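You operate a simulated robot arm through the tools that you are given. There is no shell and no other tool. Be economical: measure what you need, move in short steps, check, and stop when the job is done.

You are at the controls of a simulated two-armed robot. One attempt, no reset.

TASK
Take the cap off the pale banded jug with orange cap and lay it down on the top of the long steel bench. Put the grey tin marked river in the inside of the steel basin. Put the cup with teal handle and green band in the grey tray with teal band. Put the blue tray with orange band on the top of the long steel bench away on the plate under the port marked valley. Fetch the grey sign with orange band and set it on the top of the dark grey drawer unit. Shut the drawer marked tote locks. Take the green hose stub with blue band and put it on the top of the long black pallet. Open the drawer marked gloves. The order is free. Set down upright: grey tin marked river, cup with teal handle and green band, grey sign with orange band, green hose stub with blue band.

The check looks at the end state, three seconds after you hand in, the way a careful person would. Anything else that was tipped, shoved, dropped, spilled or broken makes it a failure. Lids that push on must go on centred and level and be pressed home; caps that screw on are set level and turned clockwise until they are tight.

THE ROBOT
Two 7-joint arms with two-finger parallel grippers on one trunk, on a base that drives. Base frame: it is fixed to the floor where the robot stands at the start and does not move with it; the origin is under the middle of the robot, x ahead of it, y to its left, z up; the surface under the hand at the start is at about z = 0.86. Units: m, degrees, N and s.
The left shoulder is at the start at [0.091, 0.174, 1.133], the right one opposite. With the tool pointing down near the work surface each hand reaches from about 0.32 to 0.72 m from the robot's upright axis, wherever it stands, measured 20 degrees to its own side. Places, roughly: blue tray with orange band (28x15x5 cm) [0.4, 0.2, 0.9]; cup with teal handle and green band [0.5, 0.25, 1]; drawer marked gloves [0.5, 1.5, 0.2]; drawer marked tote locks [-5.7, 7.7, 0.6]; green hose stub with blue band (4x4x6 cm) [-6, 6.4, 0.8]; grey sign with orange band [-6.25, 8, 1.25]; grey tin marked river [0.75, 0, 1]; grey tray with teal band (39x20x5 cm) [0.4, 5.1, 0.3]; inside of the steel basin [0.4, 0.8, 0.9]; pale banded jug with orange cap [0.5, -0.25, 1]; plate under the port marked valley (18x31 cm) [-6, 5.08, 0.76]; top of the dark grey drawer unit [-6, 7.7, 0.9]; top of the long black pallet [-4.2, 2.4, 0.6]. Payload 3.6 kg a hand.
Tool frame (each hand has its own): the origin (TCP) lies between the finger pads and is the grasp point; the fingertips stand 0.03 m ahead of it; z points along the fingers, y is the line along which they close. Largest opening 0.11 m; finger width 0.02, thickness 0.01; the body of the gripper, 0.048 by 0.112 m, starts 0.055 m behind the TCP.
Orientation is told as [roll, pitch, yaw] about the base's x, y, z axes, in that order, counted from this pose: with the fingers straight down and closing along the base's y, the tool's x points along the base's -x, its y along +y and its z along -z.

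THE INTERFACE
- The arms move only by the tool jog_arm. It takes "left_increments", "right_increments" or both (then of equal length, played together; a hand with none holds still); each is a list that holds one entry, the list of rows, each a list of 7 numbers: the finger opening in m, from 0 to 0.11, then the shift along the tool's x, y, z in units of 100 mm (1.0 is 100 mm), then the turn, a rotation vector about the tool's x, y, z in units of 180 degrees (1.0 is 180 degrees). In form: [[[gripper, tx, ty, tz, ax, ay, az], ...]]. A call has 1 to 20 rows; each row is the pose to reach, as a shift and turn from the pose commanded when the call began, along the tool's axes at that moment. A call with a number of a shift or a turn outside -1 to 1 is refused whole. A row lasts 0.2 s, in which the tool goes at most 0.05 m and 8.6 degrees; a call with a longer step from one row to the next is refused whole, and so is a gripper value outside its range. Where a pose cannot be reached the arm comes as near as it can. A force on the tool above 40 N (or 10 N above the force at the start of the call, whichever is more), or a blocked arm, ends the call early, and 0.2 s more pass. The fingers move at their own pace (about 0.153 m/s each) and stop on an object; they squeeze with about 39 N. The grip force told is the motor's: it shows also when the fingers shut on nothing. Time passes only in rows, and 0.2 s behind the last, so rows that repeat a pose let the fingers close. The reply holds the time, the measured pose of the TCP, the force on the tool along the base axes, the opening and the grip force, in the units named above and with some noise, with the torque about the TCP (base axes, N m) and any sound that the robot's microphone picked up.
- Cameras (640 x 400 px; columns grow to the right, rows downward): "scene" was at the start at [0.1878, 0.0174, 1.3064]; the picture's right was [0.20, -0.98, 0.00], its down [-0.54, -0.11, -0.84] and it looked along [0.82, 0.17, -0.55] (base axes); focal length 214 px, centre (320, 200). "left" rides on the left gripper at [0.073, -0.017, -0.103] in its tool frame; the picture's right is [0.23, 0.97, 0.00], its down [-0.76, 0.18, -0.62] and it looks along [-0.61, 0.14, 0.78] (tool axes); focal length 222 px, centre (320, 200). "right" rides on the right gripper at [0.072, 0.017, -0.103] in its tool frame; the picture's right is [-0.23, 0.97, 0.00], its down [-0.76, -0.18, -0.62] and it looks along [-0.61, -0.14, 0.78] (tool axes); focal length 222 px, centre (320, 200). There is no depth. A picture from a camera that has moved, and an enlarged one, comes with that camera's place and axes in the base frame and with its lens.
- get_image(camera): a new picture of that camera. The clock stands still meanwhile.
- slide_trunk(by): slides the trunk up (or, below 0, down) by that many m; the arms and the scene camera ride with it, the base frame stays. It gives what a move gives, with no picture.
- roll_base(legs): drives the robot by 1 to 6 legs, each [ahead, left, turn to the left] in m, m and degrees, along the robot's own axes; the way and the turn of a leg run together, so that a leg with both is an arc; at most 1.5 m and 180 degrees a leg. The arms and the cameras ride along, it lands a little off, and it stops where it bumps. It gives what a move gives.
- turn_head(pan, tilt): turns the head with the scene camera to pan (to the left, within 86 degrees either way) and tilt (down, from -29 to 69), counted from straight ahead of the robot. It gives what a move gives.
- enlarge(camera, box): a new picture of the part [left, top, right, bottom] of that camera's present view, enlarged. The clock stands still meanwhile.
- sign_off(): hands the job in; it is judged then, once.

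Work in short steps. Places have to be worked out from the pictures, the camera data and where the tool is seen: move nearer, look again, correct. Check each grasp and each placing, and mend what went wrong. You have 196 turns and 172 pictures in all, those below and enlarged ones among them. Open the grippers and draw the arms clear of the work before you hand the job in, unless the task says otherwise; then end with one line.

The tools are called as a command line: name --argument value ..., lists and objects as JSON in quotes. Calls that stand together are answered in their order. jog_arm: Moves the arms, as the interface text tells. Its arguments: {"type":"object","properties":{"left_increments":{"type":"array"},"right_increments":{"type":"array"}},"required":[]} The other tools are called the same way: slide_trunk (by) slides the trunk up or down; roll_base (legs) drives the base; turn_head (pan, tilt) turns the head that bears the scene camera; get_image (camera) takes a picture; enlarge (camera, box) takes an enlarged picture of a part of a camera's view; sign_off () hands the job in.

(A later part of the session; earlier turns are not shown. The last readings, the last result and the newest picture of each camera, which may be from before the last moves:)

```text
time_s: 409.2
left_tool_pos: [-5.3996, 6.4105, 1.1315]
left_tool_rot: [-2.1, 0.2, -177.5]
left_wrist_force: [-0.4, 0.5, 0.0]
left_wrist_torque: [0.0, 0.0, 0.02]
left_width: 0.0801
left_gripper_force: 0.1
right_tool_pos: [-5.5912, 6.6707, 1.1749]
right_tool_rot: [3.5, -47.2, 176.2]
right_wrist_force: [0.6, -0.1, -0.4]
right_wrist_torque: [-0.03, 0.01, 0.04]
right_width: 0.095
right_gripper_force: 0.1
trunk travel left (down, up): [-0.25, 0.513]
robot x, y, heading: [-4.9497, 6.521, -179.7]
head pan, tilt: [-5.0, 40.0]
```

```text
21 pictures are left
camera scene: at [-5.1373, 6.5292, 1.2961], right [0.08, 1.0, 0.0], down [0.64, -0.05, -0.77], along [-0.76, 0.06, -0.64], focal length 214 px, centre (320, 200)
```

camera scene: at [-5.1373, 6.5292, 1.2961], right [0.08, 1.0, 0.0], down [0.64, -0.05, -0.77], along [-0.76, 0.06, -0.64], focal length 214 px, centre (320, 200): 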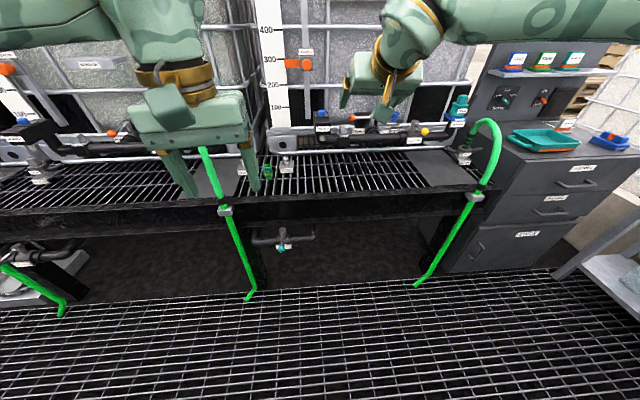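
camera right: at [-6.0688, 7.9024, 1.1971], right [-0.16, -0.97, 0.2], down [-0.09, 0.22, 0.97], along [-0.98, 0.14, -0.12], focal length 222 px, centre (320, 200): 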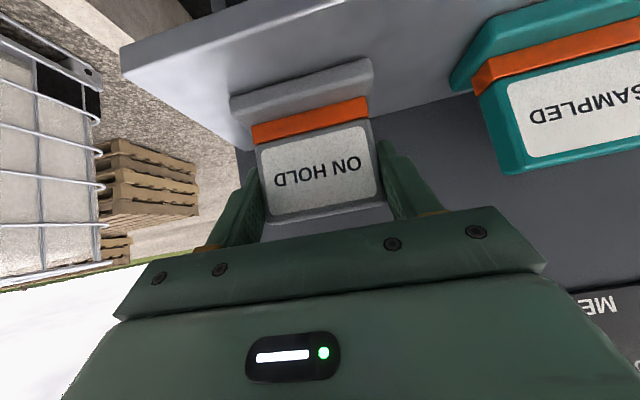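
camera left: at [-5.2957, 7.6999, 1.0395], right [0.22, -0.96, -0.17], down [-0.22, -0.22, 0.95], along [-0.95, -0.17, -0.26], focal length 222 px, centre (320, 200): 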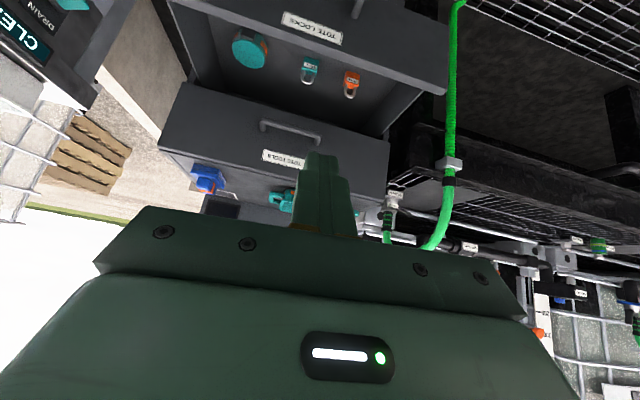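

The stub is at (-5.965, 6.365). I extend and pitch the left hand 35° so its body stays clear of the pipe behind, then drive closer.

jog_arm --left_increments '[[[0.07, -0.3, 0, -0.1, 0, 0, 0], [0.07, -0.6, 0, -0.2, 0, 0, 0], [0.07, -0.9, 0, -0.2, 0, 0, 0], [0.07, -0.9, 0, -0.2, 0, -0.04, 0], [0.07, -0.9, 0, -0.2, 0.005, -0.08, -0.005], [0.07, -0.9, 0, -0.2, 0.01, -0.12, -0.01], [0.07, -0.9, 0, -0.2, 0.01, -0.16, -0.013], [0.07, -0.9, 0, -0.2, 0.01, -0.195, -0.013]]]'

roll_base --legs '[[0.36, 0.02, 0]]'

get_image --camera "left"

```text
time_s: 411.0
left_tool_pos: [-5.489, 6.4039, 1.1533]
left_tool_rot: [-5.6, -34.9, -172.6]
left_wrist_force: [-0.4, -0.1, -0.1]
left_wrist_torque: [0.01, 0.02, 0.0]
left_width: 0.0697
left_gripper_force: 0.1
right_tool_pos: [-5.5925, 6.6681, 1.1744]
right_tool_rot: [3.4, -47.2, 176.2]
right_wrist_force: [-1.2, 0.6, 0.4]
right_wrist_torque: [-0.03, 0.01, 0.0]
right_width: 0.095
right_gripper_force: 0.1
trunk travel left (down, up): [-0.25, 0.513]
robot x, y, heading: [-4.9497, 6.5225, -179.9]
head pan, tilt: [-5.0, 40.0]
```

```text
time_s: 413.3
left_tool_pos: [-5.8395, 6.3853, 1.1537]
left_tool_rot: [-5.6, -34.8, -172.7]
left_wrist_force: [-0.3, -0.7, 0.5]
left_wrist_torque: [0.04, -0.01, -0.02]
left_width: 0.0701
left_gripper_force: 0.1
right_tool_pos: [-5.9418, 6.6507, 1.1748]
right_tool_rot: [3.5, -47.2, 176.1]
right_wrist_force: [-1.4, 0.1, 0.1]
right_wrist_torque: [0.01, 0.04, 0.0]
right_width: 0.0952
right_gripper_force: 0.0
trunk travel left (down, up): [-0.25, 0.513]
robot x, y, heading: [-5.2937, 6.4999, -180.1]
head pan, tilt: [-5.0, 40.0]
```

```text
20 pictures are left
camera left: at [-5.7226, 6.4071, 1.1983], right [0.25, -0.94, -0.21], down [-0.25, -0.27, 0.93], along [-0.93, -0.19, -0.3], focal length 222 px, centre (320, 200)
```

left: 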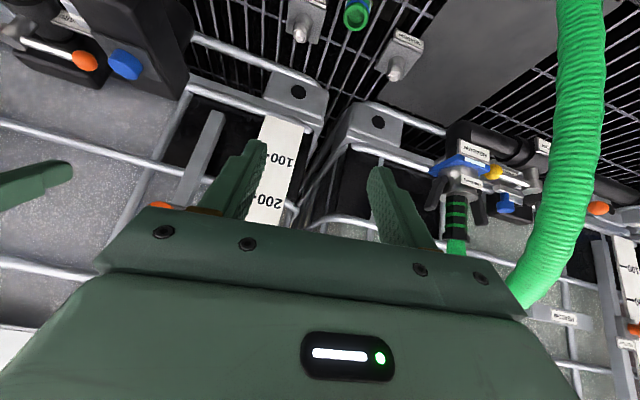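

The stub is confirmed at (-5.955, 6.368), with neighbours 8–11 cm to either side. I level the roll and descend to a pre-grasp point.

jog_arm --left_increments '[[[0.07, 0.12, 0.04, 0.3, 0, 0, 0.022], [0.07, 0.24, 0.08, 0.6, 0, 0, 0.0445], [0.07, 0.36, 0.12, 0.91, 0, 0, 0.0445]]]'

get_image --camera "left"

```text
time_s: 414.1
left_tool_pos: [-5.8611, 6.38, 1.0556]
left_tool_rot: [0.1, -35.1, 177.4]
left_wrist_force: [-0.2, 0.2, 0.3]
left_wrist_torque: [0.03, -0.01, 0.02]
left_width: 0.0698
left_gripper_force: 0.0
right_tool_pos: [-5.9426, 6.6509, 1.174]
right_tool_rot: [3.5, -47.2, 176.0]
right_wrist_force: [0.1, -0.1, -0.8]
right_wrist_torque: [-0.01, -0.03, -0.01]
right_width: 0.095
right_gripper_force: 0.1
trunk travel left (down, up): [-0.25, 0.513]
robot x, y, heading: [-5.3005, 6.5012, -180.0]
head pan, tilt: [-5.0, 40.0]
```

```text
19 pictures are left
camera left: at [-5.7412, 6.3909, 1.0995], right [0.14, -0.98, -0.13], down [-0.27, -0.16, 0.95], along [-0.95, -0.1, -0.29], focal length 222 px, centre (320, 200)
```

left: 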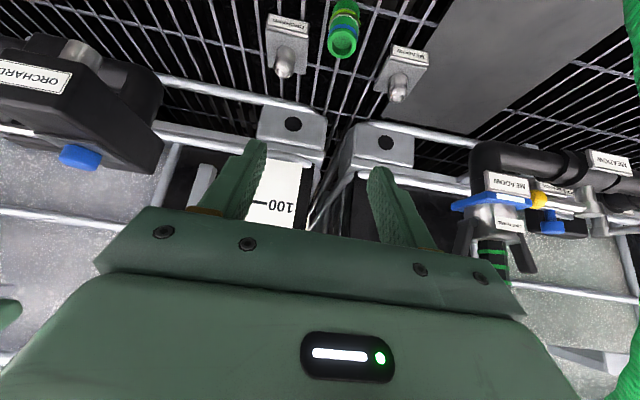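

Consistent again. I descend the remaining 25 cm in three steps and close on the stub.

jog_arm --left_increments '[[[0.07, 0.08, 0.02, 0.3, 0, 0, 0], [0.07, 0.16, 0.04, 0.6, 0, 0, 0], [0.07, 0.25, 0.05, 0.9, 0, 0, 0]]]'

jog_arm --left_increments '[[[0.07, 0.08, 0.02, 0.3, 0, 0, 0], [0.07, 0.16, 0.04, 0.6, 0, 0, 0], [0.07, 0.25, 0.05, 0.9, 0, 0, 0]]]'

jog_arm --left_increments '[[[0.07, 0.08, 0.02, 0.25, 0, 0, 0], [0.07, 0.16, 0.04, 0.5, 0, 0, 0], [0.07, 0.22, 0.06, 0.7, 0, 0, 0], [0.07, 0.235, 0.06, 0.78, 0, 0, 0], [0.07, 0.235, 0.06, 0.78, 0, 0, 0], [0.05, 0.235, 0.06, 0.78, 0, 0, 0], [0.02, 0.235, 0.06, 0.78, 0, 0, 0], [0.02, 0.235, 0.06, 0.78, 0, 0, 0]]]'

get_image --camera "left"

```text
time_s: 414.9
left_tool_pos: [-5.8932, 6.3761, 0.9687]
left_tool_rot: [0.2, -35.2, 177.5]
left_wrist_force: [0.0, -0.2, -0.7]
left_wrist_torque: [0.0, 0.0, -0.02]
left_width: 0.0699
left_gripper_force: 0.0
right_tool_pos: [-5.9424, 6.6505, 1.1741]
right_tool_rot: [3.6, -47.2, 176.1]
right_wrist_force: [0.5, 0.4, -0.2]
right_wrist_torque: [0.02, 0.0, 0.02]
right_width: 0.0949
right_gripper_force: 0.1
trunk travel left (down, up): [-0.25, 0.513]
robot x, y, heading: [-5.3003, 6.502, -179.9]
head pan, tilt: [-5.0, 40.0]
```

```text
time_s: 415.7
left_tool_pos: [-5.9274, 6.3731, 0.8804]
left_tool_rot: [0.1, -35.2, 177.5]
left_wrist_force: [0.3, -0.7, 0.0]
left_wrist_torque: [0.01, 0.0, -0.02]
left_width: 0.0698
left_gripper_force: 0.1
right_tool_pos: [-5.9427, 6.6493, 1.1753]
right_tool_rot: [3.5, -47.2, 176.1]
right_wrist_force: [-0.2, -0.5, 0.1]
right_wrist_torque: [0.01, 0.0, -0.01]
right_width: 0.095
right_gripper_force: 0.1
trunk travel left (down, up): [-0.25, 0.513]
robot x, y, heading: [-5.2999, 6.5015, -180.0]
head pan, tilt: [-5.0, 40.0]
```

```text
time_s: 417.5
left_tool_pos: [-5.9503, 6.3668, 0.8022]
left_tool_rot: [0.1, -35.2, 177.6]
left_wrist_force: [-0.4, -0.7, 0.7]
left_wrist_torque: [-0.01, 0.03, -0.01]
left_width: 0.0378
left_gripper_force: 38.9
right_tool_pos: [-5.9413, 6.65, 1.1756]
right_tool_rot: [3.5, -47.2, 176.1]
right_wrist_force: [0.3, 0.0, -0.8]
right_wrist_torque: [-0.04, 0.04, -0.02]
right_width: 0.0948
right_gripper_force: 0.0
trunk travel left (down, up): [-0.25, 0.513]
robot x, y, heading: [-5.2972, 6.5019, -179.9]
head pan, tilt: [-5.0, 40.0]
```

```text
18 pictures are left
camera left: at [-5.8317, 6.3788, 0.8473], right [0.14, -0.98, -0.13], down [-0.27, -0.17, 0.95], along [-0.95, -0.1, -0.29], focal length 222 px, centre (320, 200)
```

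left: 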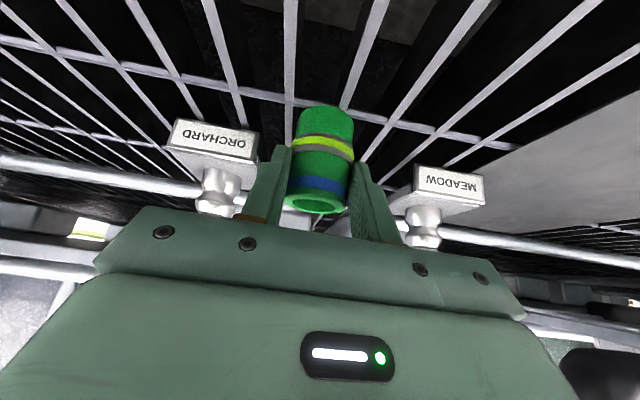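

The stub is gripped (38 mm). I lift it clear and drive back toward the long black pallet.

jog_arm --left_increments '[[[0.02, -0.15, 0, -0.2, 0, 0, 0], [0.02, -0.35, 0, -0.5, 0, 0, 0], [0.02, -0.58, 0, -0.82, 0, 0, 0]]]'

jog_arm --left_increments '[[[0.02, -0.2, 0, -0.27, 0, 0, 0], [0.02, -0.4, 0, -0.55, 0, 0, 0], [0.02, -0.58, 0, -0.82, 0, 0, 0]]]'

jog_arm --left_increments '[[[0.02, -0.2, 0, -0.27, 0, 0, 0], [0.02, -0.4, 0, -0.55, 0, 0, 0], [0.02, -0.58, 0, -0.82, 0, 0, 0]]]'

roll_base --legs '[[-0.45, 0, 0], [0, 1.4, 0], [0, 1.2, 0], [0, 0, 90]]'

turn_head --pan 25 --tilt 25

get_image --camera "scene"

```text
time_s: 418.3
left_tool_pos: [-5.9503, 6.3678, 0.9045]
left_tool_rot: [0.1, -35.1, 177.5]
left_wrist_force: [-0.5, -0.2, -0.8]
left_wrist_torque: [-0.01, 0.02, 0.01]
left_width: 0.0378
left_gripper_force: 38.7
right_tool_pos: [-5.9408, 6.6502, 1.1742]
right_tool_rot: [3.6, -47.3, 176.1]
right_wrist_force: [-1.0, 0.1, 0.0]
right_wrist_torque: [0.0, 0.03, -0.01]
right_width: 0.095
right_gripper_force: 0.0
trunk travel left (down, up): [-0.25, 0.513]
robot x, y, heading: [-5.2982, 6.5034, -180.0]
head pan, tilt: [-5.0, 40.0]
```

```text
time_s: 419.1
left_tool_pos: [-5.9509, 6.3686, 1.0046]
left_tool_rot: [0.0, -35.1, 177.4]
left_wrist_force: [0.6, -0.3, -0.2]
left_wrist_torque: [0.05, 0.03, 0.0]
left_width: 0.0376
left_gripper_force: 38.5
right_tool_pos: [-5.9415, 6.6506, 1.1747]
right_tool_rot: [3.6, -47.3, 176.1]
right_wrist_force: [0.3, -0.1, -0.4]
right_wrist_torque: [-0.01, -0.01, 0.04]
right_width: 0.0952
right_gripper_force: 0.2
trunk travel left (down, up): [-0.25, 0.513]
robot x, y, heading: [-5.2989, 6.5038, -179.9]
head pan, tilt: [-5.0, 40.0]
```

```text
time_s: 419.9
left_tool_pos: [-5.9504, 6.3682, 1.1076]
left_tool_rot: [0.1, -35.2, 177.5]
left_wrist_force: [0.8, -0.2, -0.3]
left_wrist_torque: [0.01, 0.01, 0.02]
left_width: 0.0378
left_gripper_force: 39.6
right_tool_pos: [-5.9422, 6.6511, 1.1741]
right_tool_rot: [3.6, -47.3, 176.1]
right_wrist_force: [0.9, -0.5, -0.7]
right_wrist_torque: [-0.04, -0.01, -0.03]
right_width: 0.095
right_gripper_force: 0.0
trunk travel left (down, up): [-0.25, 0.513]
robot x, y, heading: [-5.2966, 6.5048, -180.0]
head pan, tilt: [-5.0, 40.0]
```

```text
time_s: 438.6
left_tool_pos: [-4.7242, 3.2464, 1.1074]
left_tool_rot: [0.1, -35.2, -93.6]
left_wrist_force: [0.5, 0.1, -0.7]
left_wrist_torque: [0.02, 0.02, 0.0]
left_width: 0.0375
left_gripper_force: 38.5
right_tool_pos: [-5.0055, 3.2613, 1.1749]
right_tool_rot: [3.5, -47.2, -94.9]
right_wrist_force: [0.2, -0.6, -0.6]
right_wrist_torque: [-0.01, 0.01, 0.02]
right_width: 0.0949
right_gripper_force: 0.0
trunk travel left (down, up): [-0.25, 0.513]
robot x, y, heading: [-4.8445, 3.8983, -91.0]
head pan, tilt: [-5.0, 40.0]
```

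```text
time_s: 439.6
left_tool_pos: [-4.7244, 3.246, 1.1066]
left_tool_rot: [0.2, -35.2, -93.7]
left_wrist_force: [-0.5, -0.2, -0.5]
left_wrist_torque: [0.04, -0.03, -0.01]
left_width: 0.0375
left_gripper_force: 39.5
right_tool_pos: [-5.0066, 3.2613, 1.1743]
right_tool_rot: [3.5, -47.2, -95.0]
right_wrist_force: [0.3, -0.5, -0.7]
right_wrist_torque: [0.01, 0.0, -0.01]
right_width: 0.095
right_gripper_force: 0.0
trunk travel left (down, up): [-0.25, 0.513]
robot x, y, heading: [-4.8417, 3.8986, -90.8]
head pan, tilt: [25.0, 25.0]
```

```text
17 pictures are left
camera scene: at [-4.8104, 3.7139, 1.3195], right [-0.91, -0.41, 0.0], down [-0.17, 0.39, -0.91], along [0.37, -0.83, -0.42], focal length 214 px, centre (320, 200)
```

scene: 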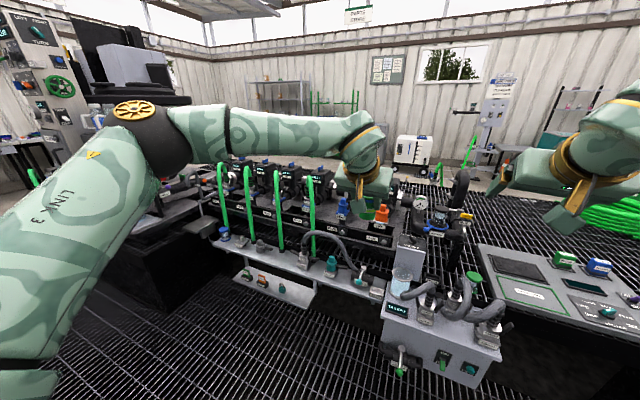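

The long black platform with pumps and bottles lies ahead; the told point projects onto it. I zoom in to find free space on its top.

enlarge --camera "scene" --box '[190, 140, 420, 300]'

```text
2.50 times, centred on (305, 220) of scene
camera zoom: at [-4.8104, 3.7139, 1.3195], right [-0.91, -0.41, 0.0], down [-0.17, 0.39, -0.91], along [0.37, -0.83, -0.42], focal length 536 px, centre (358, 150)
```

zoom: 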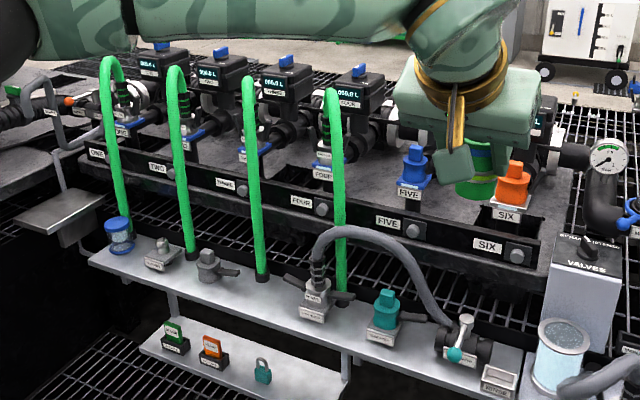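

The black platform carries stations ONE–SIX. The gap between FIVE (x≈-4.425) and SIX (x≈-4.68) is free of hoses, so I target (-4.55, 2.58). I approach it.

roll_base --legs '[[0, 0.19, 0.9], [0.45, 0, 0]]'

turn_head --pan 5 --tilt 40

get_image --camera "scene"

```text
time_s: 443.5
left_tool_pos: [-4.519, 2.7881, 1.1065]
left_tool_rot: [0.1, -35.0, -92.1]
left_wrist_force: [0.3, -0.1, -1.0]
left_wrist_torque: [0.02, 0.0, 0.02]
left_width: 0.0376
left_gripper_force: 39.1
right_tool_pos: [-4.8001, 2.7963, 1.1717]
right_tool_rot: [3.5, -47.2, -93.4]
right_wrist_force: [0.2, 0.2, 0.4]
right_wrist_torque: [0.0, 0.03, -0.01]
right_width: 0.0949
right_gripper_force: 0.1
trunk travel left (down, up): [-0.25, 0.513]
robot x, y, heading: [-4.6552, 3.4418, -89.6]
head pan, tilt: [25.0, 25.0]
```

```text
time_s: 444.3
left_tool_pos: [-4.5189, 2.7893, 1.1067]
left_tool_rot: [0.0, -35.2, -92.1]
left_wrist_force: [0.0, -0.2, -0.7]
left_wrist_torque: [0.01, 0.03, 0.0]
left_width: 0.0375
left_gripper_force: 39.3
right_tool_pos: [-4.8007, 2.7958, 1.1753]
right_tool_rot: [3.6, -47.2, -93.5]
right_wrist_force: [0.8, -0.5, 0.4]
right_wrist_torque: [-0.01, -0.02, -0.01]
right_width: 0.0949
right_gripper_force: 0.1
trunk travel left (down, up): [-0.25, 0.513]
robot x, y, heading: [-4.6592, 3.4411, -89.6]
head pan, tilt: [5.0, 40.0]
```

```text
15 pictures are left
camera scene: at [-4.6488, 3.2529, 1.2962], right [-1.0, -0.1, 0.0], down [-0.06, 0.64, -0.77], along [0.07, -0.76, -0.64], focal length 214 px, centre (320, 200)
```

scene: 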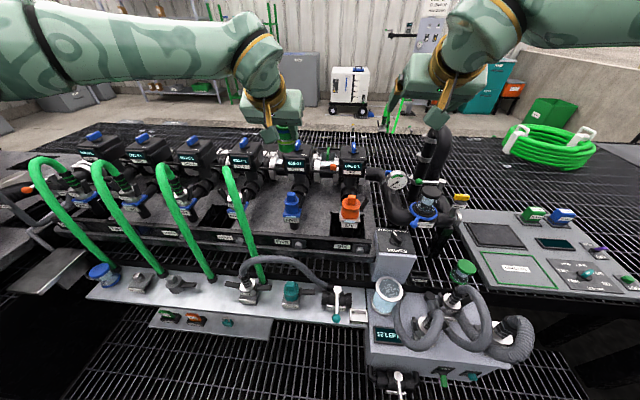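

I look closely at the structure between stations FIVE and SIX before choosing the spot.

enlarge --camera "scene" --box '[240, 160, 480, 300]'

```text
2.67 times, centred on (360, 230) of scene
camera zoom: at [-4.6488, 3.2529, 1.2962], right [-1.0, -0.1, 0.0], down [-0.06, 0.64, -0.77], along [0.07, -0.76, -0.64], focal length 572 px, centre (213, 120)
```

zoom: 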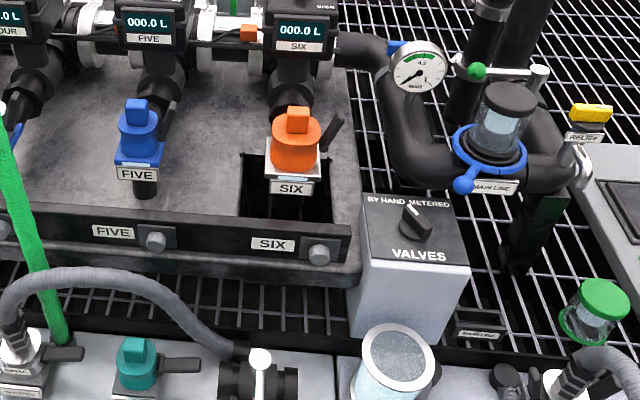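

Triangulation puts the slab with the stations at z≈0.70, resting on a black grated deck at z≈0.59. That matches the told height of 0.6, so the grated deck is the long black pallet. I look to the right for open grating within reach.

turn_head --pan -45 --tilt 35

get_image --camera "scene"

```text
time_s: 445.5
left_tool_pos: [-4.5191, 2.7892, 1.108]
left_tool_rot: [0.0, -35.2, -92.1]
left_wrist_force: [-0.4, -0.4, -0.6]
left_wrist_torque: [-0.01, 0.0, 0.03]
left_width: 0.0375
left_gripper_force: 38.6
right_tool_pos: [-4.8012, 2.796, 1.1752]
right_tool_rot: [3.5, -47.2, -93.5]
right_wrist_force: [-0.2, 0.6, -0.3]
right_wrist_torque: [0.0, 0.01, -0.01]
right_width: 0.0947
right_gripper_force: 0.1
trunk travel left (down, up): [-0.25, 0.513]
robot x, y, heading: [-4.6564, 3.439, -89.6]
head pan, tilt: [-45.0, 35.0]
```

```text
13 pictures are left
camera scene: at [-4.7187, 3.2748, 1.3037], right [-0.71, 0.7, 0.0], down [0.4, 0.41, -0.82], along [-0.57, -0.58, -0.57], focal length 214 px, centre (320, 200)
```

scene: 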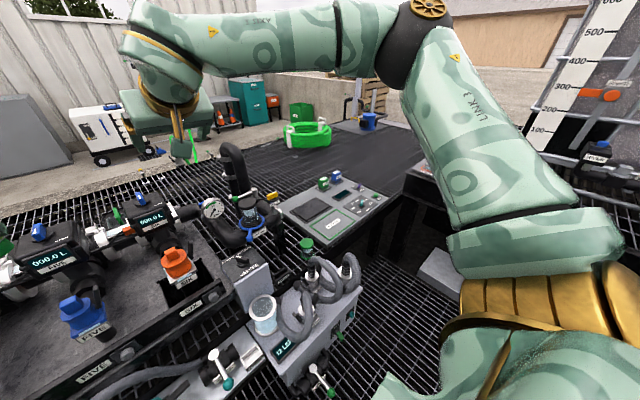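

Open black deck lies west of the console, around (-5.72, 2.75). I stretch the right arm forward, so its elbow won't swing into the River tote, and reposition the base for that spot.

jog_arm --right_increments '[[[0.095, -0.2, 0, 0.21, 0, 0, 0], [0.095, -0.4, 0, 0.42, 0, 0, 0], [0.095, -0.58, 0, 0.62, 0, 0, 0]]]'

jog_arm --right_increments '[[[0.095, -0.2, 0, 0.21, 0, 0, 0], [0.095, -0.4, 0, 0.42, 0, 0, 0], [0.095, -0.58, 0, 0.62, 0, 0, 0]]]'

roll_base --legs '[[-0.25, 0, 0], [0, -0.7, 0], [0, 0, -30]]'

turn_head --pan 0 --tilt 35

get_image --camera "scene"

```text
time_s: 446.3
left_tool_pos: [-4.5188, 2.7885, 1.106]
left_tool_rot: [0.1, -35.1, -92.1]
left_wrist_force: [-0.6, 0.0, -0.8]
left_wrist_torque: [0.01, 0.01, -0.01]
left_width: 0.0376
left_gripper_force: 39.0
right_tool_pos: [-4.8035, 2.7123, 1.1736]
right_tool_rot: [3.5, -47.4, -93.4]
right_wrist_force: [-0.8, 0.9, -0.2]
right_wrist_torque: [0.05, 0.0, 0.0]
right_width: 0.095
right_gripper_force: 0.0
trunk travel left (down, up): [-0.25, 0.513]
robot x, y, heading: [-4.6583, 3.437, -89.5]
head pan, tilt: [-45.0, 35.0]
```

```text
time_s: 447.1
left_tool_pos: [-4.5187, 2.7901, 1.1068]
left_tool_rot: [0.1, -35.2, -92.2]
left_wrist_force: [-0.6, -0.1, 0.2]
left_wrist_torque: [0.02, 0.0, -0.02]
left_width: 0.0375
left_gripper_force: 39.3
right_tool_pos: [-4.8011, 2.6389, 1.174]
right_tool_rot: [3.5, -47.4, -93.2]
right_wrist_force: [0.4, 0.7, -0.9]
right_wrist_torque: [0.01, -0.01, 0.01]
right_width: 0.0949
right_gripper_force: 0.1
right hand out of reach, approached as far as the arm can: row 3
trunk travel left (down, up): [-0.25, 0.513]
robot x, y, heading: [-4.6524, 3.4375, -89.6]
head pan, tilt: [-45.0, 35.0]
```

```text
time_s: 453.7
left_tool_pos: [-5.5424, 3.0434, 1.1057]
left_tool_rot: [0.1, -35.2, -121.1]
left_wrist_force: [-0.9, -0.2, -0.1]
left_wrist_torque: [0.01, 0.01, -0.01]
left_width: 0.0377
left_gripper_force: 39.5
right_tool_pos: [-5.8636, 3.0471, 1.1734]
right_tool_rot: [3.7, -47.3, -122.5]
right_wrist_force: [-0.2, 0.9, 0.1]
right_wrist_torque: [-0.01, -0.01, 0.05]
right_width: 0.0949
right_gripper_force: 0.1
trunk travel left (down, up): [-0.25, 0.513]
robot x, y, heading: [-5.3488, 3.6786, -118.6]
head pan, tilt: [-45.0, 35.0]
```

```text
time_s: 454.9
left_tool_pos: [-5.5411, 3.0403, 1.1067]
left_tool_rot: [0.0, -35.1, -121.1]
left_wrist_force: [1.2, 0.3, -1.1]
left_wrist_torque: [0.02, -0.03, -0.01]
left_width: 0.0375
left_gripper_force: 39.3
right_tool_pos: [-5.8628, 3.0483, 1.1734]
right_tool_rot: [3.5, -47.3, -122.4]
right_wrist_force: [0.6, 0.3, 0.1]
right_wrist_torque: [0.0, -0.01, -0.04]
right_width: 0.0949
right_gripper_force: 0.0
trunk travel left (down, up): [-0.25, 0.513]
robot x, y, heading: [-5.3485, 3.6782, -118.5]
head pan, tilt: [0.0, 35.0]
```

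```text
12 pictures are left
camera scene: at [-5.439, 3.5102, 1.3037], right [-0.88, 0.48, 0.0], down [0.27, 0.5, -0.82], along [-0.39, -0.72, -0.57], focal length 214 px, centre (320, 200)
```

scene: 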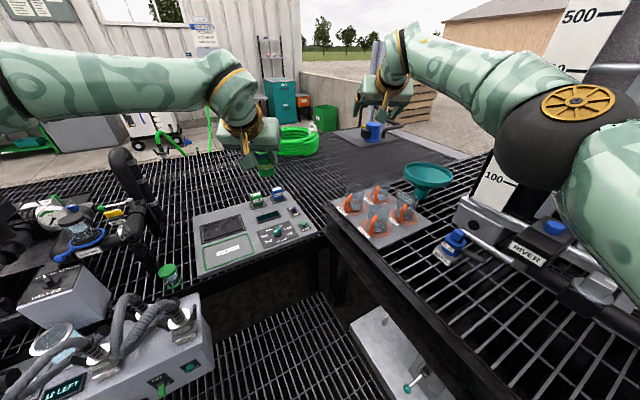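

There is a free patch of grating between the pipe stand and the console, around (-5.17, 2.6). I enlarge it to be sure.

enlarge --camera "scene" --box '[90, 140, 350, 310]'

```text
2.35 times, centred on (220, 225) of scene
camera zoom: at [-5.439, 3.5102, 1.3037], right [-0.88, 0.48, 0.0], down [0.27, 0.5, -0.82], along [-0.39, -0.72, -0.57], focal length 505 px, centre (555, 141)
```

zoom: 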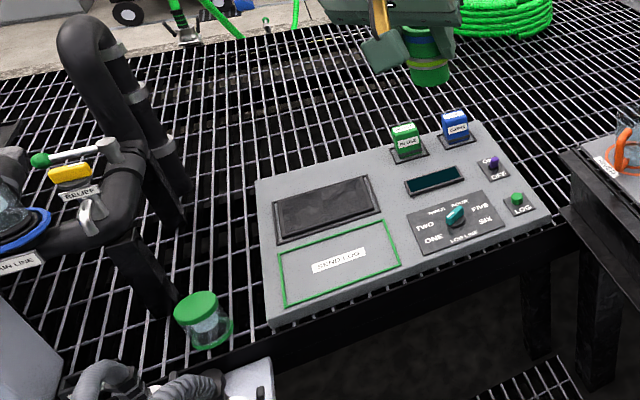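

The grating spot west of the console at about (-5.86, 2.64) is open, and the arm path there clears the pipes. I turn and drive to reach it.

roll_base --legs '[[0, 0, -12.5], [0.389, 0.158, 0]]'

get_image --camera "scene"

```text
time_s: 458.3
left_tool_pos: [-5.8125, 2.694, 1.1069]
left_tool_rot: [0.1, -35.1, -133.4]
left_wrist_force: [-0.1, -0.1, -0.2]
left_wrist_torque: [0.02, -0.01, 0.03]
left_width: 0.0377
left_gripper_force: 39.6
right_tool_pos: [-6.1255, 2.7687, 1.1738]
right_tool_rot: [3.5, -47.4, -134.9]
right_wrist_force: [-0.2, 0.3, 0.2]
right_wrist_torque: [-0.01, 0.02, 0.0]
right_width: 0.0952
right_gripper_force: 0.0
trunk travel left (down, up): [-0.25, 0.513]
robot x, y, heading: [-5.487, 3.272, -131.2]
head pan, tilt: [0.0, 35.0]
```

```text
10 pictures are left
camera scene: at [-5.6124, 3.1289, 1.3036], right [-0.76, 0.66, 0.0], down [0.38, 0.43, -0.82], along [-0.54, -0.62, -0.57], focal length 214 px, centre (320, 200)
```

scene: 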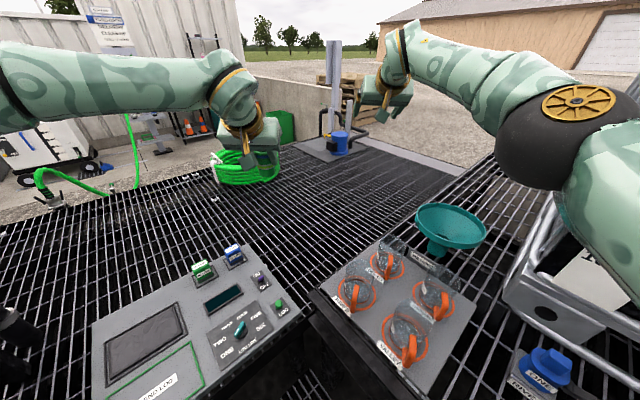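

The gap between console and tote stand is about 17 cm wide; its middle is near (-5.915, 2.61). I lower the trunk 15 cm for reach, then move the stub forward and down.

slide_trunk --by -0.15

jog_arm --left_increments '[[[0.02, -0.3, -0.05, 0.23, 0, 0, 0], [0.02, -0.6, -0.1, 0.46, 0, 0, 0], [0.02, -0.85, -0.17, 0.65, 0, 0, 0], [0.02, -1.0, -0.17, 0.76, 0, 0, 0]]]'

jog_arm --left_increments '[[[0.02, 0.23, 0, 0.33, 0, 0, 0], [0.02, 0.46, 0, 0.66, 0, 0, 0], [0.02, 0.65, 0, 0.93, 0, 0, 0], [0.02, 0.65, 0, 0.93, 0, 0, 0]]]'

get_image --camera "left"

```text
time_s: 460.0
left_tool_pos: [-5.8122, 2.6944, 0.9589]
left_tool_rot: [0.2, -35.3, -133.6]
left_wrist_force: [0.3, -0.1, -0.2]
left_wrist_torque: [0.03, 0.04, -0.03]
left_width: 0.0375
left_gripper_force: 38.6
right_tool_pos: [-6.1242, 2.7686, 1.025]
right_tool_rot: [3.7, -47.4, -134.9]
right_wrist_force: [-0.1, -0.3, 0.3]
right_wrist_torque: [-0.02, -0.01, -0.02]
right_width: 0.095
right_gripper_force: 0.1
trunk travel left (down, up): [-0.1, 0.663]
robot x, y, heading: [-5.4879, 3.2713, -130.8]
head pan, tilt: [0.0, 35.0]
```

```text
time_s: 461.0
left_tool_pos: [-5.9121, 2.6138, 0.9504]
left_tool_rot: [0.1, -35.2, -133.5]
left_wrist_force: [0.7, 0.6, -0.4]
left_wrist_torque: [0.06, 0.01, -0.02]
left_width: 0.0372
left_gripper_force: 39.3
right_tool_pos: [-6.1253, 2.7687, 1.0238]
right_tool_rot: [3.6, -47.3, -134.9]
right_wrist_force: [-0.1, -0.2, 0.3]
right_wrist_torque: [0.01, -0.01, 0.03]
right_width: 0.095
right_gripper_force: 0.1
trunk travel left (down, up): [-0.1, 0.663]
robot x, y, heading: [-5.486, 3.2753, -131.2]
head pan, tilt: [0.0, 35.0]
```

```text
time_s: 462.0
left_tool_pos: [-5.9116, 2.6144, 0.8382]
left_tool_rot: [0.1, -35.2, -133.5]
left_wrist_force: [-0.6, -0.9, -0.4]
left_wrist_torque: [-0.01, -0.04, -0.02]
left_width: 0.0376
left_gripper_force: 39.2
right_tool_pos: [-6.1247, 2.7697, 1.0243]
right_tool_rot: [3.6, -47.2, -134.8]
right_wrist_force: [0.5, 0.3, 0.5]
right_wrist_torque: [0.02, 0.02, 0.01]
right_width: 0.095
right_gripper_force: 0.0
trunk travel left (down, up): [-0.1, 0.663]
robot x, y, heading: [-5.4856, 3.2734, -130.7]
head pan, tilt: [0.0, 35.0]
```

```text
9 pictures are left
camera left: at [-5.8416, 2.7112, 0.8811], right [0.83, -0.53, -0.13], down [-0.05, -0.31, 0.95], along [-0.55, -0.79, -0.29], focal length 222 px, centre (320, 200)
```

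left: 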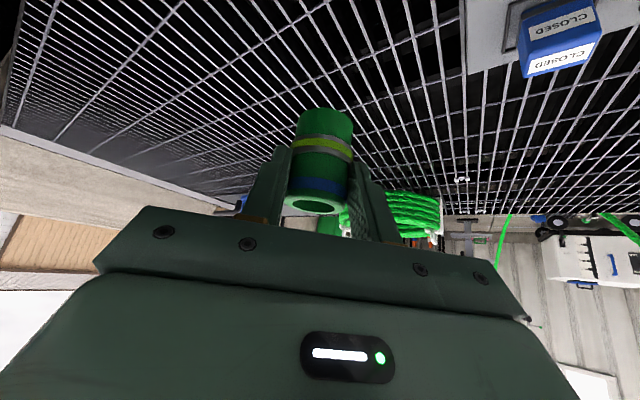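

Open grating lies right below. I lower step by step until contact.

jog_arm --left_increments '[[[0.02, 0.23, 0, 0.33, 0, 0, 0], [0.02, 0.46, 0, 0.66, 0, 0, 0], [0.02, 0.57, 0, 0.82, 0, 0, 0], [0.02, 0.65, 0, 0.93, 0, 0, 0]]]'

jog_arm --left_increments '[[[0.02, 0.06, 0, 0.08, 0, 0, 0], [0.02, 0.11, 0, 0.16, 0, 0, 0], [0.02, 0.17, 0, 0.24, 0, 0, 0], [0.02, 0.22, 0, 0.32, 0, 0, 0], [0.02, 0.28, 0, 0.4, 0, 0, 0], [0.02, 0.34, 0, 0.48, 0, 0, 0], [0.02, 0.39, 0, 0.56, 0, 0, 0], [0.02, 0.45, 0, 0.64, 0, 0, 0], [0.02, 0.5, 0, 0.72, 0, 0, 0], [0.02, 0.56, 0, 0.8, 0, 0, 0]]]'

```text
time_s: 463.0
left_tool_pos: [-5.9123, 2.6134, 0.7252]
left_tool_rot: [0.1, -35.2, -133.5]
left_wrist_force: [0.3, -0.1, -0.9]
left_wrist_torque: [0.01, 0.04, -0.01]
left_width: 0.0373
left_gripper_force: 39.2
right_tool_pos: [-6.1252, 2.7687, 1.0234]
right_tool_rot: [3.6, -47.4, -134.9]
right_wrist_force: [-0.5, -0.3, 0.3]
right_wrist_torque: [-0.04, -0.03, 0.0]
right_width: 0.095
right_gripper_force: 0.1
trunk travel left (down, up): [-0.1, 0.663]
robot x, y, heading: [-5.4858, 3.2716, -131.0]
head pan, tilt: [0.0, 35.0]
```

```text
time_s: 465.2
left_tool_pos: [-5.9122, 2.6143, 0.6279]
left_tool_rot: [0.2, -35.3, -133.5]
left_wrist_force: [0.3, -1.2, -1.0]
left_wrist_torque: [0.0, -0.01, -0.02]
left_width: 0.0376
left_gripper_force: 39.1
right_tool_pos: [-6.1263, 2.7685, 1.0235]
right_tool_rot: [3.6, -47.2, -135.0]
right_wrist_force: [0.2, 0.9, 0.0]
right_wrist_torque: [0.0, -0.01, -0.02]
right_width: 0.0949
right_gripper_force: 0.0
trunk travel left (down, up): [-0.1, 0.663]
robot x, y, heading: [-5.4837, 3.2717, -131.0]
head pan, tilt: [0.0, 35.0]
```

No contact yet (stub bottom at z≈0.586). I continue slowly.

jog_arm --left_increments '[[[0.02, 0.04, 0, 0.06, 0, 0, 0], [0.02, 0.08, 0, 0.12, 0, 0, 0], [0.02, 0.13, 0, 0.18, 0, 0, 0], [0.02, 0.17, 0, 0.24, 0, 0, 0], [0.02, 0.21, 0, 0.3, 0, 0, 0], [0.02, 0.25, 0, 0.36, 0, 0, 0], [0.02, 0.29, 0, 0.42, 0, 0, 0], [0.02, 0.34, 0, 0.48, 0, 0, 0]]]'

get_image --camera "left"

```text
time_s: 467.0
left_tool_pos: [-5.9119, 2.6127, 0.5689]
left_tool_rot: [0.0, -35.3, -133.5]
left_wrist_force: [0.4, -0.1, -0.5]
left_wrist_torque: [-0.03, -0.03, -0.05]
left_width: 0.0374
left_gripper_force: 39.6
right_tool_pos: [-6.1256, 2.7687, 1.0241]
right_tool_rot: [3.6, -47.3, -135.0]
right_wrist_force: [0.0, 0.5, 0.4]
right_wrist_torque: [0.0, -0.01, 0.04]
right_width: 0.0949
right_gripper_force: 0.1
trunk travel left (down, up): [-0.1, 0.663]
robot x, y, heading: [-5.4842, 3.2752, -130.7]
head pan, tilt: [0.0, 35.0]
```

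```text
8 pictures are left
camera left: at [-5.8423, 2.7107, 0.612], right [0.84, -0.53, -0.13], down [-0.05, -0.31, 0.95], along [-0.55, -0.79, -0.29], focal length 222 px, centre (320, 200)
```

left: 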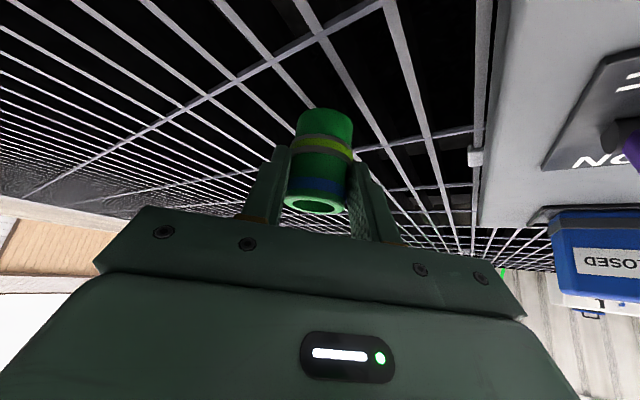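

No deck even at stub bottom z≈0.53: image scaling puts this grating at only z≈0.35. The told top (z 0.6, centre -4.2, 2.4) therefore fits the station slab (x -3.47…-4.81, top ≈0.65). I go back to the slab: raise the hand first.

jog_arm --left_increments '[[[0.02, -0.23, 0, -0.33, 0, 0, 0], [0.02, -0.46, 0, -0.66, 0, 0, 0], [0.02, -0.69, 0, -0.98, 0, 0, 0]]]' --right_increments '[[[0.095, -0.25, 0, -0.23, 0, 0, 0], [0.095, -0.5, 0, -0.46, 0, 0, 0], [0.095, -0.73, 0, -0.68, 0, 0, 0]]]'

jog_arm --left_increments '[[[0.02, -0.23, 0, -0.33, 0, 0, 0], [0.02, -0.46, 0, -0.66, 0, 0, 0], [0.02, -0.69, 0, -0.98, 0, 0, 0]]]'

jog_arm --left_increments '[[[0.02, -0.23, 0, -0.33, 0, 0, 0], [0.02, -0.46, 0, -0.66, 0, 0, 0], [0.02, -0.69, 0, -0.98, 0, 0, 0]]]'

jog_arm --left_increments '[[[0.02, -0.23, 0, -0.33, 0, 0, 0], [0.02, -0.46, 0, -0.66, 0, 0, 0], [0.02, -0.69, 0, -0.98, 0, 0, 0]]]'

roll_base --legs '[[-0.37, 0, 0], [0, 0, 41], [0, 0.5, 0]]'

```text
time_s: 467.8
left_tool_pos: [-5.9106, 2.6145, 0.6929]
left_tool_rot: [0.0, -35.2, -133.6]
left_wrist_force: [0.4, 0.4, -0.7]
left_wrist_torque: [0.02, 0.05, 0.01]
left_width: 0.0376
left_gripper_force: 39.3
right_tool_pos: [-6.1266, 2.7737, 1.1262]
right_tool_rot: [3.5, -47.3, -134.9]
right_wrist_force: [0.1, -0.5, -0.6]
right_wrist_torque: [-0.02, 0.02, 0.02]
right_width: 0.0949
right_gripper_force: 0.0
trunk travel left (down, up): [-0.1, 0.663]
robot x, y, heading: [-5.4861, 3.2733, -130.9]
head pan, tilt: [0.0, 35.0]
```

```text
time_s: 468.6
left_tool_pos: [-5.9121, 2.614, 0.8124]
left_tool_rot: [0.1, -35.2, -133.6]
left_wrist_force: [0.4, -0.3, 0.0]
left_wrist_torque: [-0.01, 0.03, -0.01]
left_width: 0.0376
left_gripper_force: 38.2
right_tool_pos: [-6.128, 2.7732, 1.125]
right_tool_rot: [3.6, -47.3, -135.0]
right_wrist_force: [0.7, -0.4, 0.5]
right_wrist_torque: [-0.01, 0.01, 0.02]
right_width: 0.0947
right_gripper_force: 0.0
trunk travel left (down, up): [-0.1, 0.663]
robot x, y, heading: [-5.4852, 3.2748, -130.7]
head pan, tilt: [0.0, 35.0]
```

```text
time_s: 469.4
left_tool_pos: [-5.9124, 2.6129, 0.9302]
left_tool_rot: [0.1, -35.1, -133.5]
left_wrist_force: [-0.2, -0.5, -0.9]
left_wrist_torque: [0.01, 0.0, 0.01]
left_width: 0.0375
left_gripper_force: 39.0
right_tool_pos: [-6.129, 2.7733, 1.1254]
right_tool_rot: [3.6, -47.3, -135.0]
right_wrist_force: [0.0, 0.4, -0.2]
right_wrist_torque: [-0.01, -0.01, -0.03]
right_width: 0.0949
right_gripper_force: 0.0
trunk travel left (down, up): [-0.1, 0.663]
robot x, y, heading: [-5.4866, 3.2738, -130.9]
head pan, tilt: [0.0, 35.0]
```

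```text
time_s: 470.2
left_tool_pos: [-5.9124, 2.6137, 1.0506]
left_tool_rot: [0.1, -35.2, -133.6]
left_wrist_force: [0.1, 0.1, 0.1]
left_wrist_torque: [0.0, -0.02, 0.02]
left_width: 0.0378
left_gripper_force: 39.3
right_tool_pos: [-6.1293, 2.7733, 1.1253]
right_tool_rot: [3.5, -47.3, -134.9]
right_wrist_force: [0.0, -0.2, 0.3]
right_wrist_torque: [0.0, 0.01, -0.02]
right_width: 0.0948
right_gripper_force: 0.1
trunk travel left (down, up): [-0.1, 0.663]
robot x, y, heading: [-5.4868, 3.2741, -130.9]
head pan, tilt: [0.0, 35.0]
```

```text
time_s: 477.0
left_tool_pos: [-4.6462, 2.77, 1.0489]
left_tool_rot: [0.0, -35.2, -93.0]
left_wrist_force: [0.9, 0.7, -0.2]
left_wrist_torque: [-0.03, 0.01, -0.01]
left_width: 0.0373
left_gripper_force: 39.3
right_tool_pos: [-4.9144, 2.7512, 1.1244]
right_tool_rot: [3.6, -47.3, -94.4]
right_wrist_force: [0.4, -0.1, -0.5]
right_wrist_torque: [-0.01, 0.02, 0.0]
right_width: 0.095
right_gripper_force: 0.0
trunk travel left (down, up): [-0.1, 0.663]
robot x, y, heading: [-4.7528, 3.5469, -90.4]
head pan, tilt: [0.0, 35.0]
```

I drive ahead 19 cm and 4.5 cm left, then look at the slab from above.

roll_base --legs '[[0.19, 0.045, 0.4]]'

turn_head --pan 0 --tilt 45

enlarge --camera "scene" --box '[180, 80, 420, 280]'

```text
time_s: 478.5
left_tool_pos: [-4.5934, 2.5813, 1.0477]
left_tool_rot: [0.2, -35.0, -92.4]
left_wrist_force: [0.3, 0.2, -1.2]
left_wrist_torque: [0.04, -0.02, 0.0]
left_width: 0.0376
left_gripper_force: 39.4
right_tool_pos: [-4.8614, 2.5571, 1.1234]
right_tool_rot: [3.6, -47.3, -93.7]
right_wrist_force: [-0.9, -0.1, -0.6]
right_wrist_torque: [-0.02, -0.01, 0.03]
right_width: 0.095
right_gripper_force: 0.0
trunk travel left (down, up): [-0.1, 0.663]
robot x, y, heading: [-4.7101, 3.3569, -89.8]
head pan, tilt: [0.0, 35.0]
```

```text
time_s: 479.2
left_tool_pos: [-4.5936, 2.5823, 1.0484]
left_tool_rot: [0.2, -35.2, -92.4]
left_wrist_force: [0.1, 0.2, -1.2]
left_wrist_torque: [0.02, -0.03, 0.04]
left_width: 0.0374
left_gripper_force: 38.9
right_tool_pos: [-4.8606, 2.5572, 1.125]
right_tool_rot: [3.6, -47.3, -93.7]
right_wrist_force: [0.8, 0.5, 0.1]
right_wrist_torque: [-0.03, 0.01, 0.01]
right_width: 0.0951
right_gripper_force: 0.0
trunk travel left (down, up): [-0.1, 0.663]
robot x, y, heading: [-4.7085, 3.3571, -89.7]
head pan, tilt: [0.0, 45.0]
```

```text
2.00 times, centred on (300, 180) of scene
camera zoom: at [-4.7078, 3.0903, 1.1309], right [-1.0, 0.0, 0.0], down [0.0, 0.71, -0.71], along [0.0, -0.71, -0.71], focal length 429 px, centre (360, 240)
```

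zoom: 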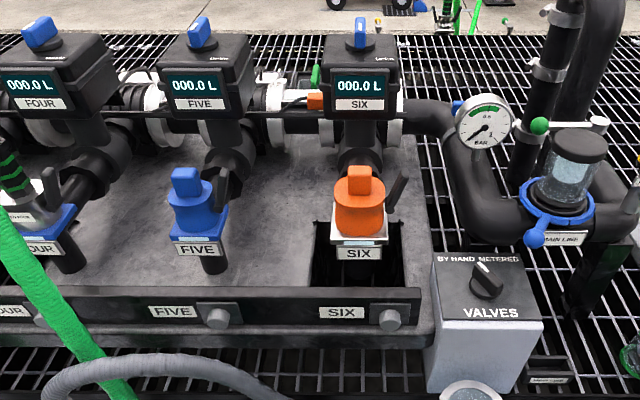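

The nozzle-foot triangulation gives a slab top at z≈0.60–0.65, matching the told pallet. The free spot between FIVE and the SIX hole is at (-4.598, 2.57). I lower toward it.

jog_arm --left_increments '[[[0.02, 0.18, -0.02, 0.33, 0, 0, 0], [0.02, 0.37, -0.045, 0.66, 0, 0, 0], [0.02, 0.56, -0.045, 1.0, 0, 0, 0]]]'

jog_arm --left_increments '[[[0.02, 0.2, 0, 0.29, 0, 0, 0], [0.02, 0.4, 0, 0.57, 0, 0, 0], [0.02, 0.58, 0, 0.83, 0, 0, 0], [0.02, 0.58, 0, 0.83, 0, 0, 0]]]'

enlarge --camera "scene" --box '[180, 80, 420, 280]'

```text
time_s: 480.1
left_tool_pos: [-4.5972, 2.5685, 0.9329]
left_tool_rot: [0.1, -35.0, -92.2]
left_wrist_force: [-0.6, -0.3, -0.2]
left_wrist_torque: [-0.02, 0.01, -0.02]
left_width: 0.0376
left_gripper_force: 39.4
right_tool_pos: [-4.8606, 2.5581, 1.1242]
right_tool_rot: [3.4, -47.2, -93.7]
right_wrist_force: [-0.4, -1.4, -0.2]
right_wrist_torque: [-0.01, -0.02, 0.03]
right_width: 0.095
right_gripper_force: 0.0
trunk travel left (down, up): [-0.1, 0.663]
robot x, y, heading: [-4.7121, 3.3595, -89.8]
head pan, tilt: [0.0, 45.0]
```

```text
time_s: 481.1
left_tool_pos: [-4.5978, 2.5693, 0.8338]
left_tool_rot: [0.1, -35.2, -92.3]
left_wrist_force: [0.4, -0.6, -0.7]
left_wrist_torque: [0.01, -0.03, 0.01]
left_width: 0.0376
left_gripper_force: 38.8
right_tool_pos: [-4.8624, 2.5588, 1.1245]
right_tool_rot: [3.6, -47.2, -93.7]
right_wrist_force: [0.8, -0.2, 0.4]
right_wrist_torque: [0.0, 0.01, 0.0]
right_width: 0.0951
right_gripper_force: 0.0
trunk travel left (down, up): [-0.1, 0.663]
robot x, y, heading: [-4.7085, 3.3551, -89.8]
head pan, tilt: [0.0, 45.0]
```

```text
2.00 times, centred on (300, 180) of scene
camera zoom: at [-4.7078, 3.0905, 1.131], right [-1.0, 0.0, 0.0], down [0.0, 0.71, -0.71], along [0.0, -0.71, -0.71], focal length 429 px, centre (360, 240)
```

zoom: 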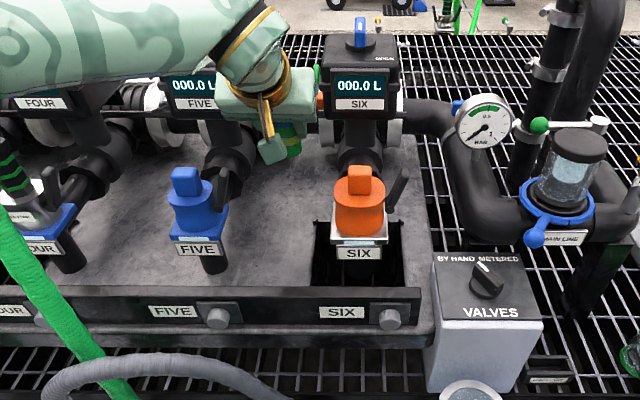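

The hand descends cleanly between the stations. I lower further, then finely until contact.

jog_arm --left_increments '[[[0.02, 0.2, 0, 0.29, 0, 0, 0], [0.02, 0.4, 0, 0.57, 0, 0, 0], [0.02, 0.6, 0, 0.86, 0, 0, 0], [0.02, 0.69, 0, 0.98, 0, 0, 0]]]'

jog_arm --left_increments '[[[0.02, 0.03, 0, 0.05, 0, 0, 0], [0.02, 0.06, 0, 0.09, 0, 0, 0], [0.02, 0.09, 0, 0.13, 0, 0, 0], [0.02, 0.12, 0, 0.17, 0, 0, 0], [0.02, 0.15, 0, 0.21, 0, 0, 0], [0.02, 0.18, 0, 0.25, 0, 0, 0], [0.02, 0.21, 0, 0.29, 0, 0, 0], [0.02, 0.24, 0, 0.33, 0, 0, 0], [0.02, 0.27, 0, 0.38, 0, 0, 0], [0.02, 0.3, 0, 0.42, 0, 0, 0], [0.02, 0.33, 0, 0.47, 0, 0, 0], [0.02, 0.36, 0, 0.51, 0, 0, 0]]]'

enlarge --camera "scene" --box '[180, 80, 420, 280]'

```text
time_s: 482.1
left_tool_pos: [-4.5964, 2.5689, 0.712]
left_tool_rot: [0.1, -35.1, -92.3]
left_wrist_force: [-0.1, -0.4, -0.6]
left_wrist_torque: [0.01, -0.01, 0.0]
left_width: 0.0374
left_gripper_force: 39.2
right_tool_pos: [-4.8601, 2.5579, 1.1257]
right_tool_rot: [3.6, -47.3, -93.7]
right_wrist_force: [-0.5, 0.1, -0.8]
right_wrist_torque: [0.0, -0.04, 0.01]
right_width: 0.095
right_gripper_force: 0.0
trunk travel left (down, up): [-0.1, 0.663]
robot x, y, heading: [-4.7061, 3.3576, -89.8]
head pan, tilt: [0.0, 45.0]
```

```text
time_s: 483.5
left_tool_pos: [-4.5984, 2.5675, 0.6934]
left_tool_rot: [-0.2, -36.3, -92.1]
left_wrist_force: [1.4, 6.6, 22.0]
left_wrist_torque: [0.13, -0.02, 0.09]
left_width: 0.0374
left_gripper_force: 39.6
right_tool_pos: [-4.861, 2.5622, 1.1269]
right_tool_rot: [3.6, -47.3, -93.6]
right_wrist_force: [-0.4, 1.0, -0.4]
right_wrist_torque: [-0.02, -0.02, 0.03]
right_width: 0.0951
right_gripper_force: 0.1
trunk travel left (down, up): [-0.1, 0.663]
robot x, y, heading: [-4.7053, 3.3595, -89.6]
head pan, tilt: [0.0, 45.0]
stopped in row 7 (left hand): the force on the tool passed its limit at 42 N (the readings are from after the stop); the commanded pose is now the measured one
```

```text
2.00 times, centred on (300, 180) of scene
camera zoom: at [-4.7076, 3.0938, 1.1318], right [-1.0, -0.01, 0.0], down [0.0, 0.71, -0.71], along [0.0, -0.71, -0.71], focal length 429 px, centre (360, 240)
```

zoom: 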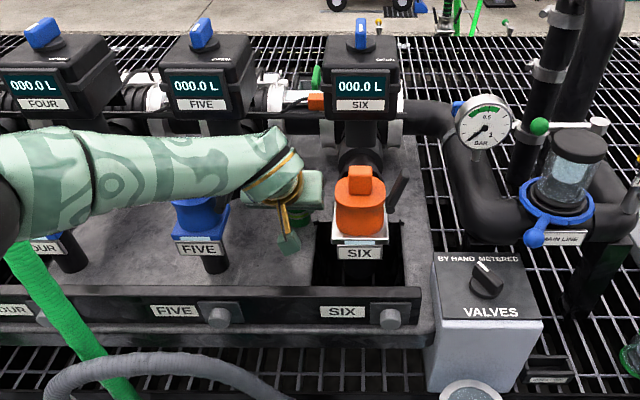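

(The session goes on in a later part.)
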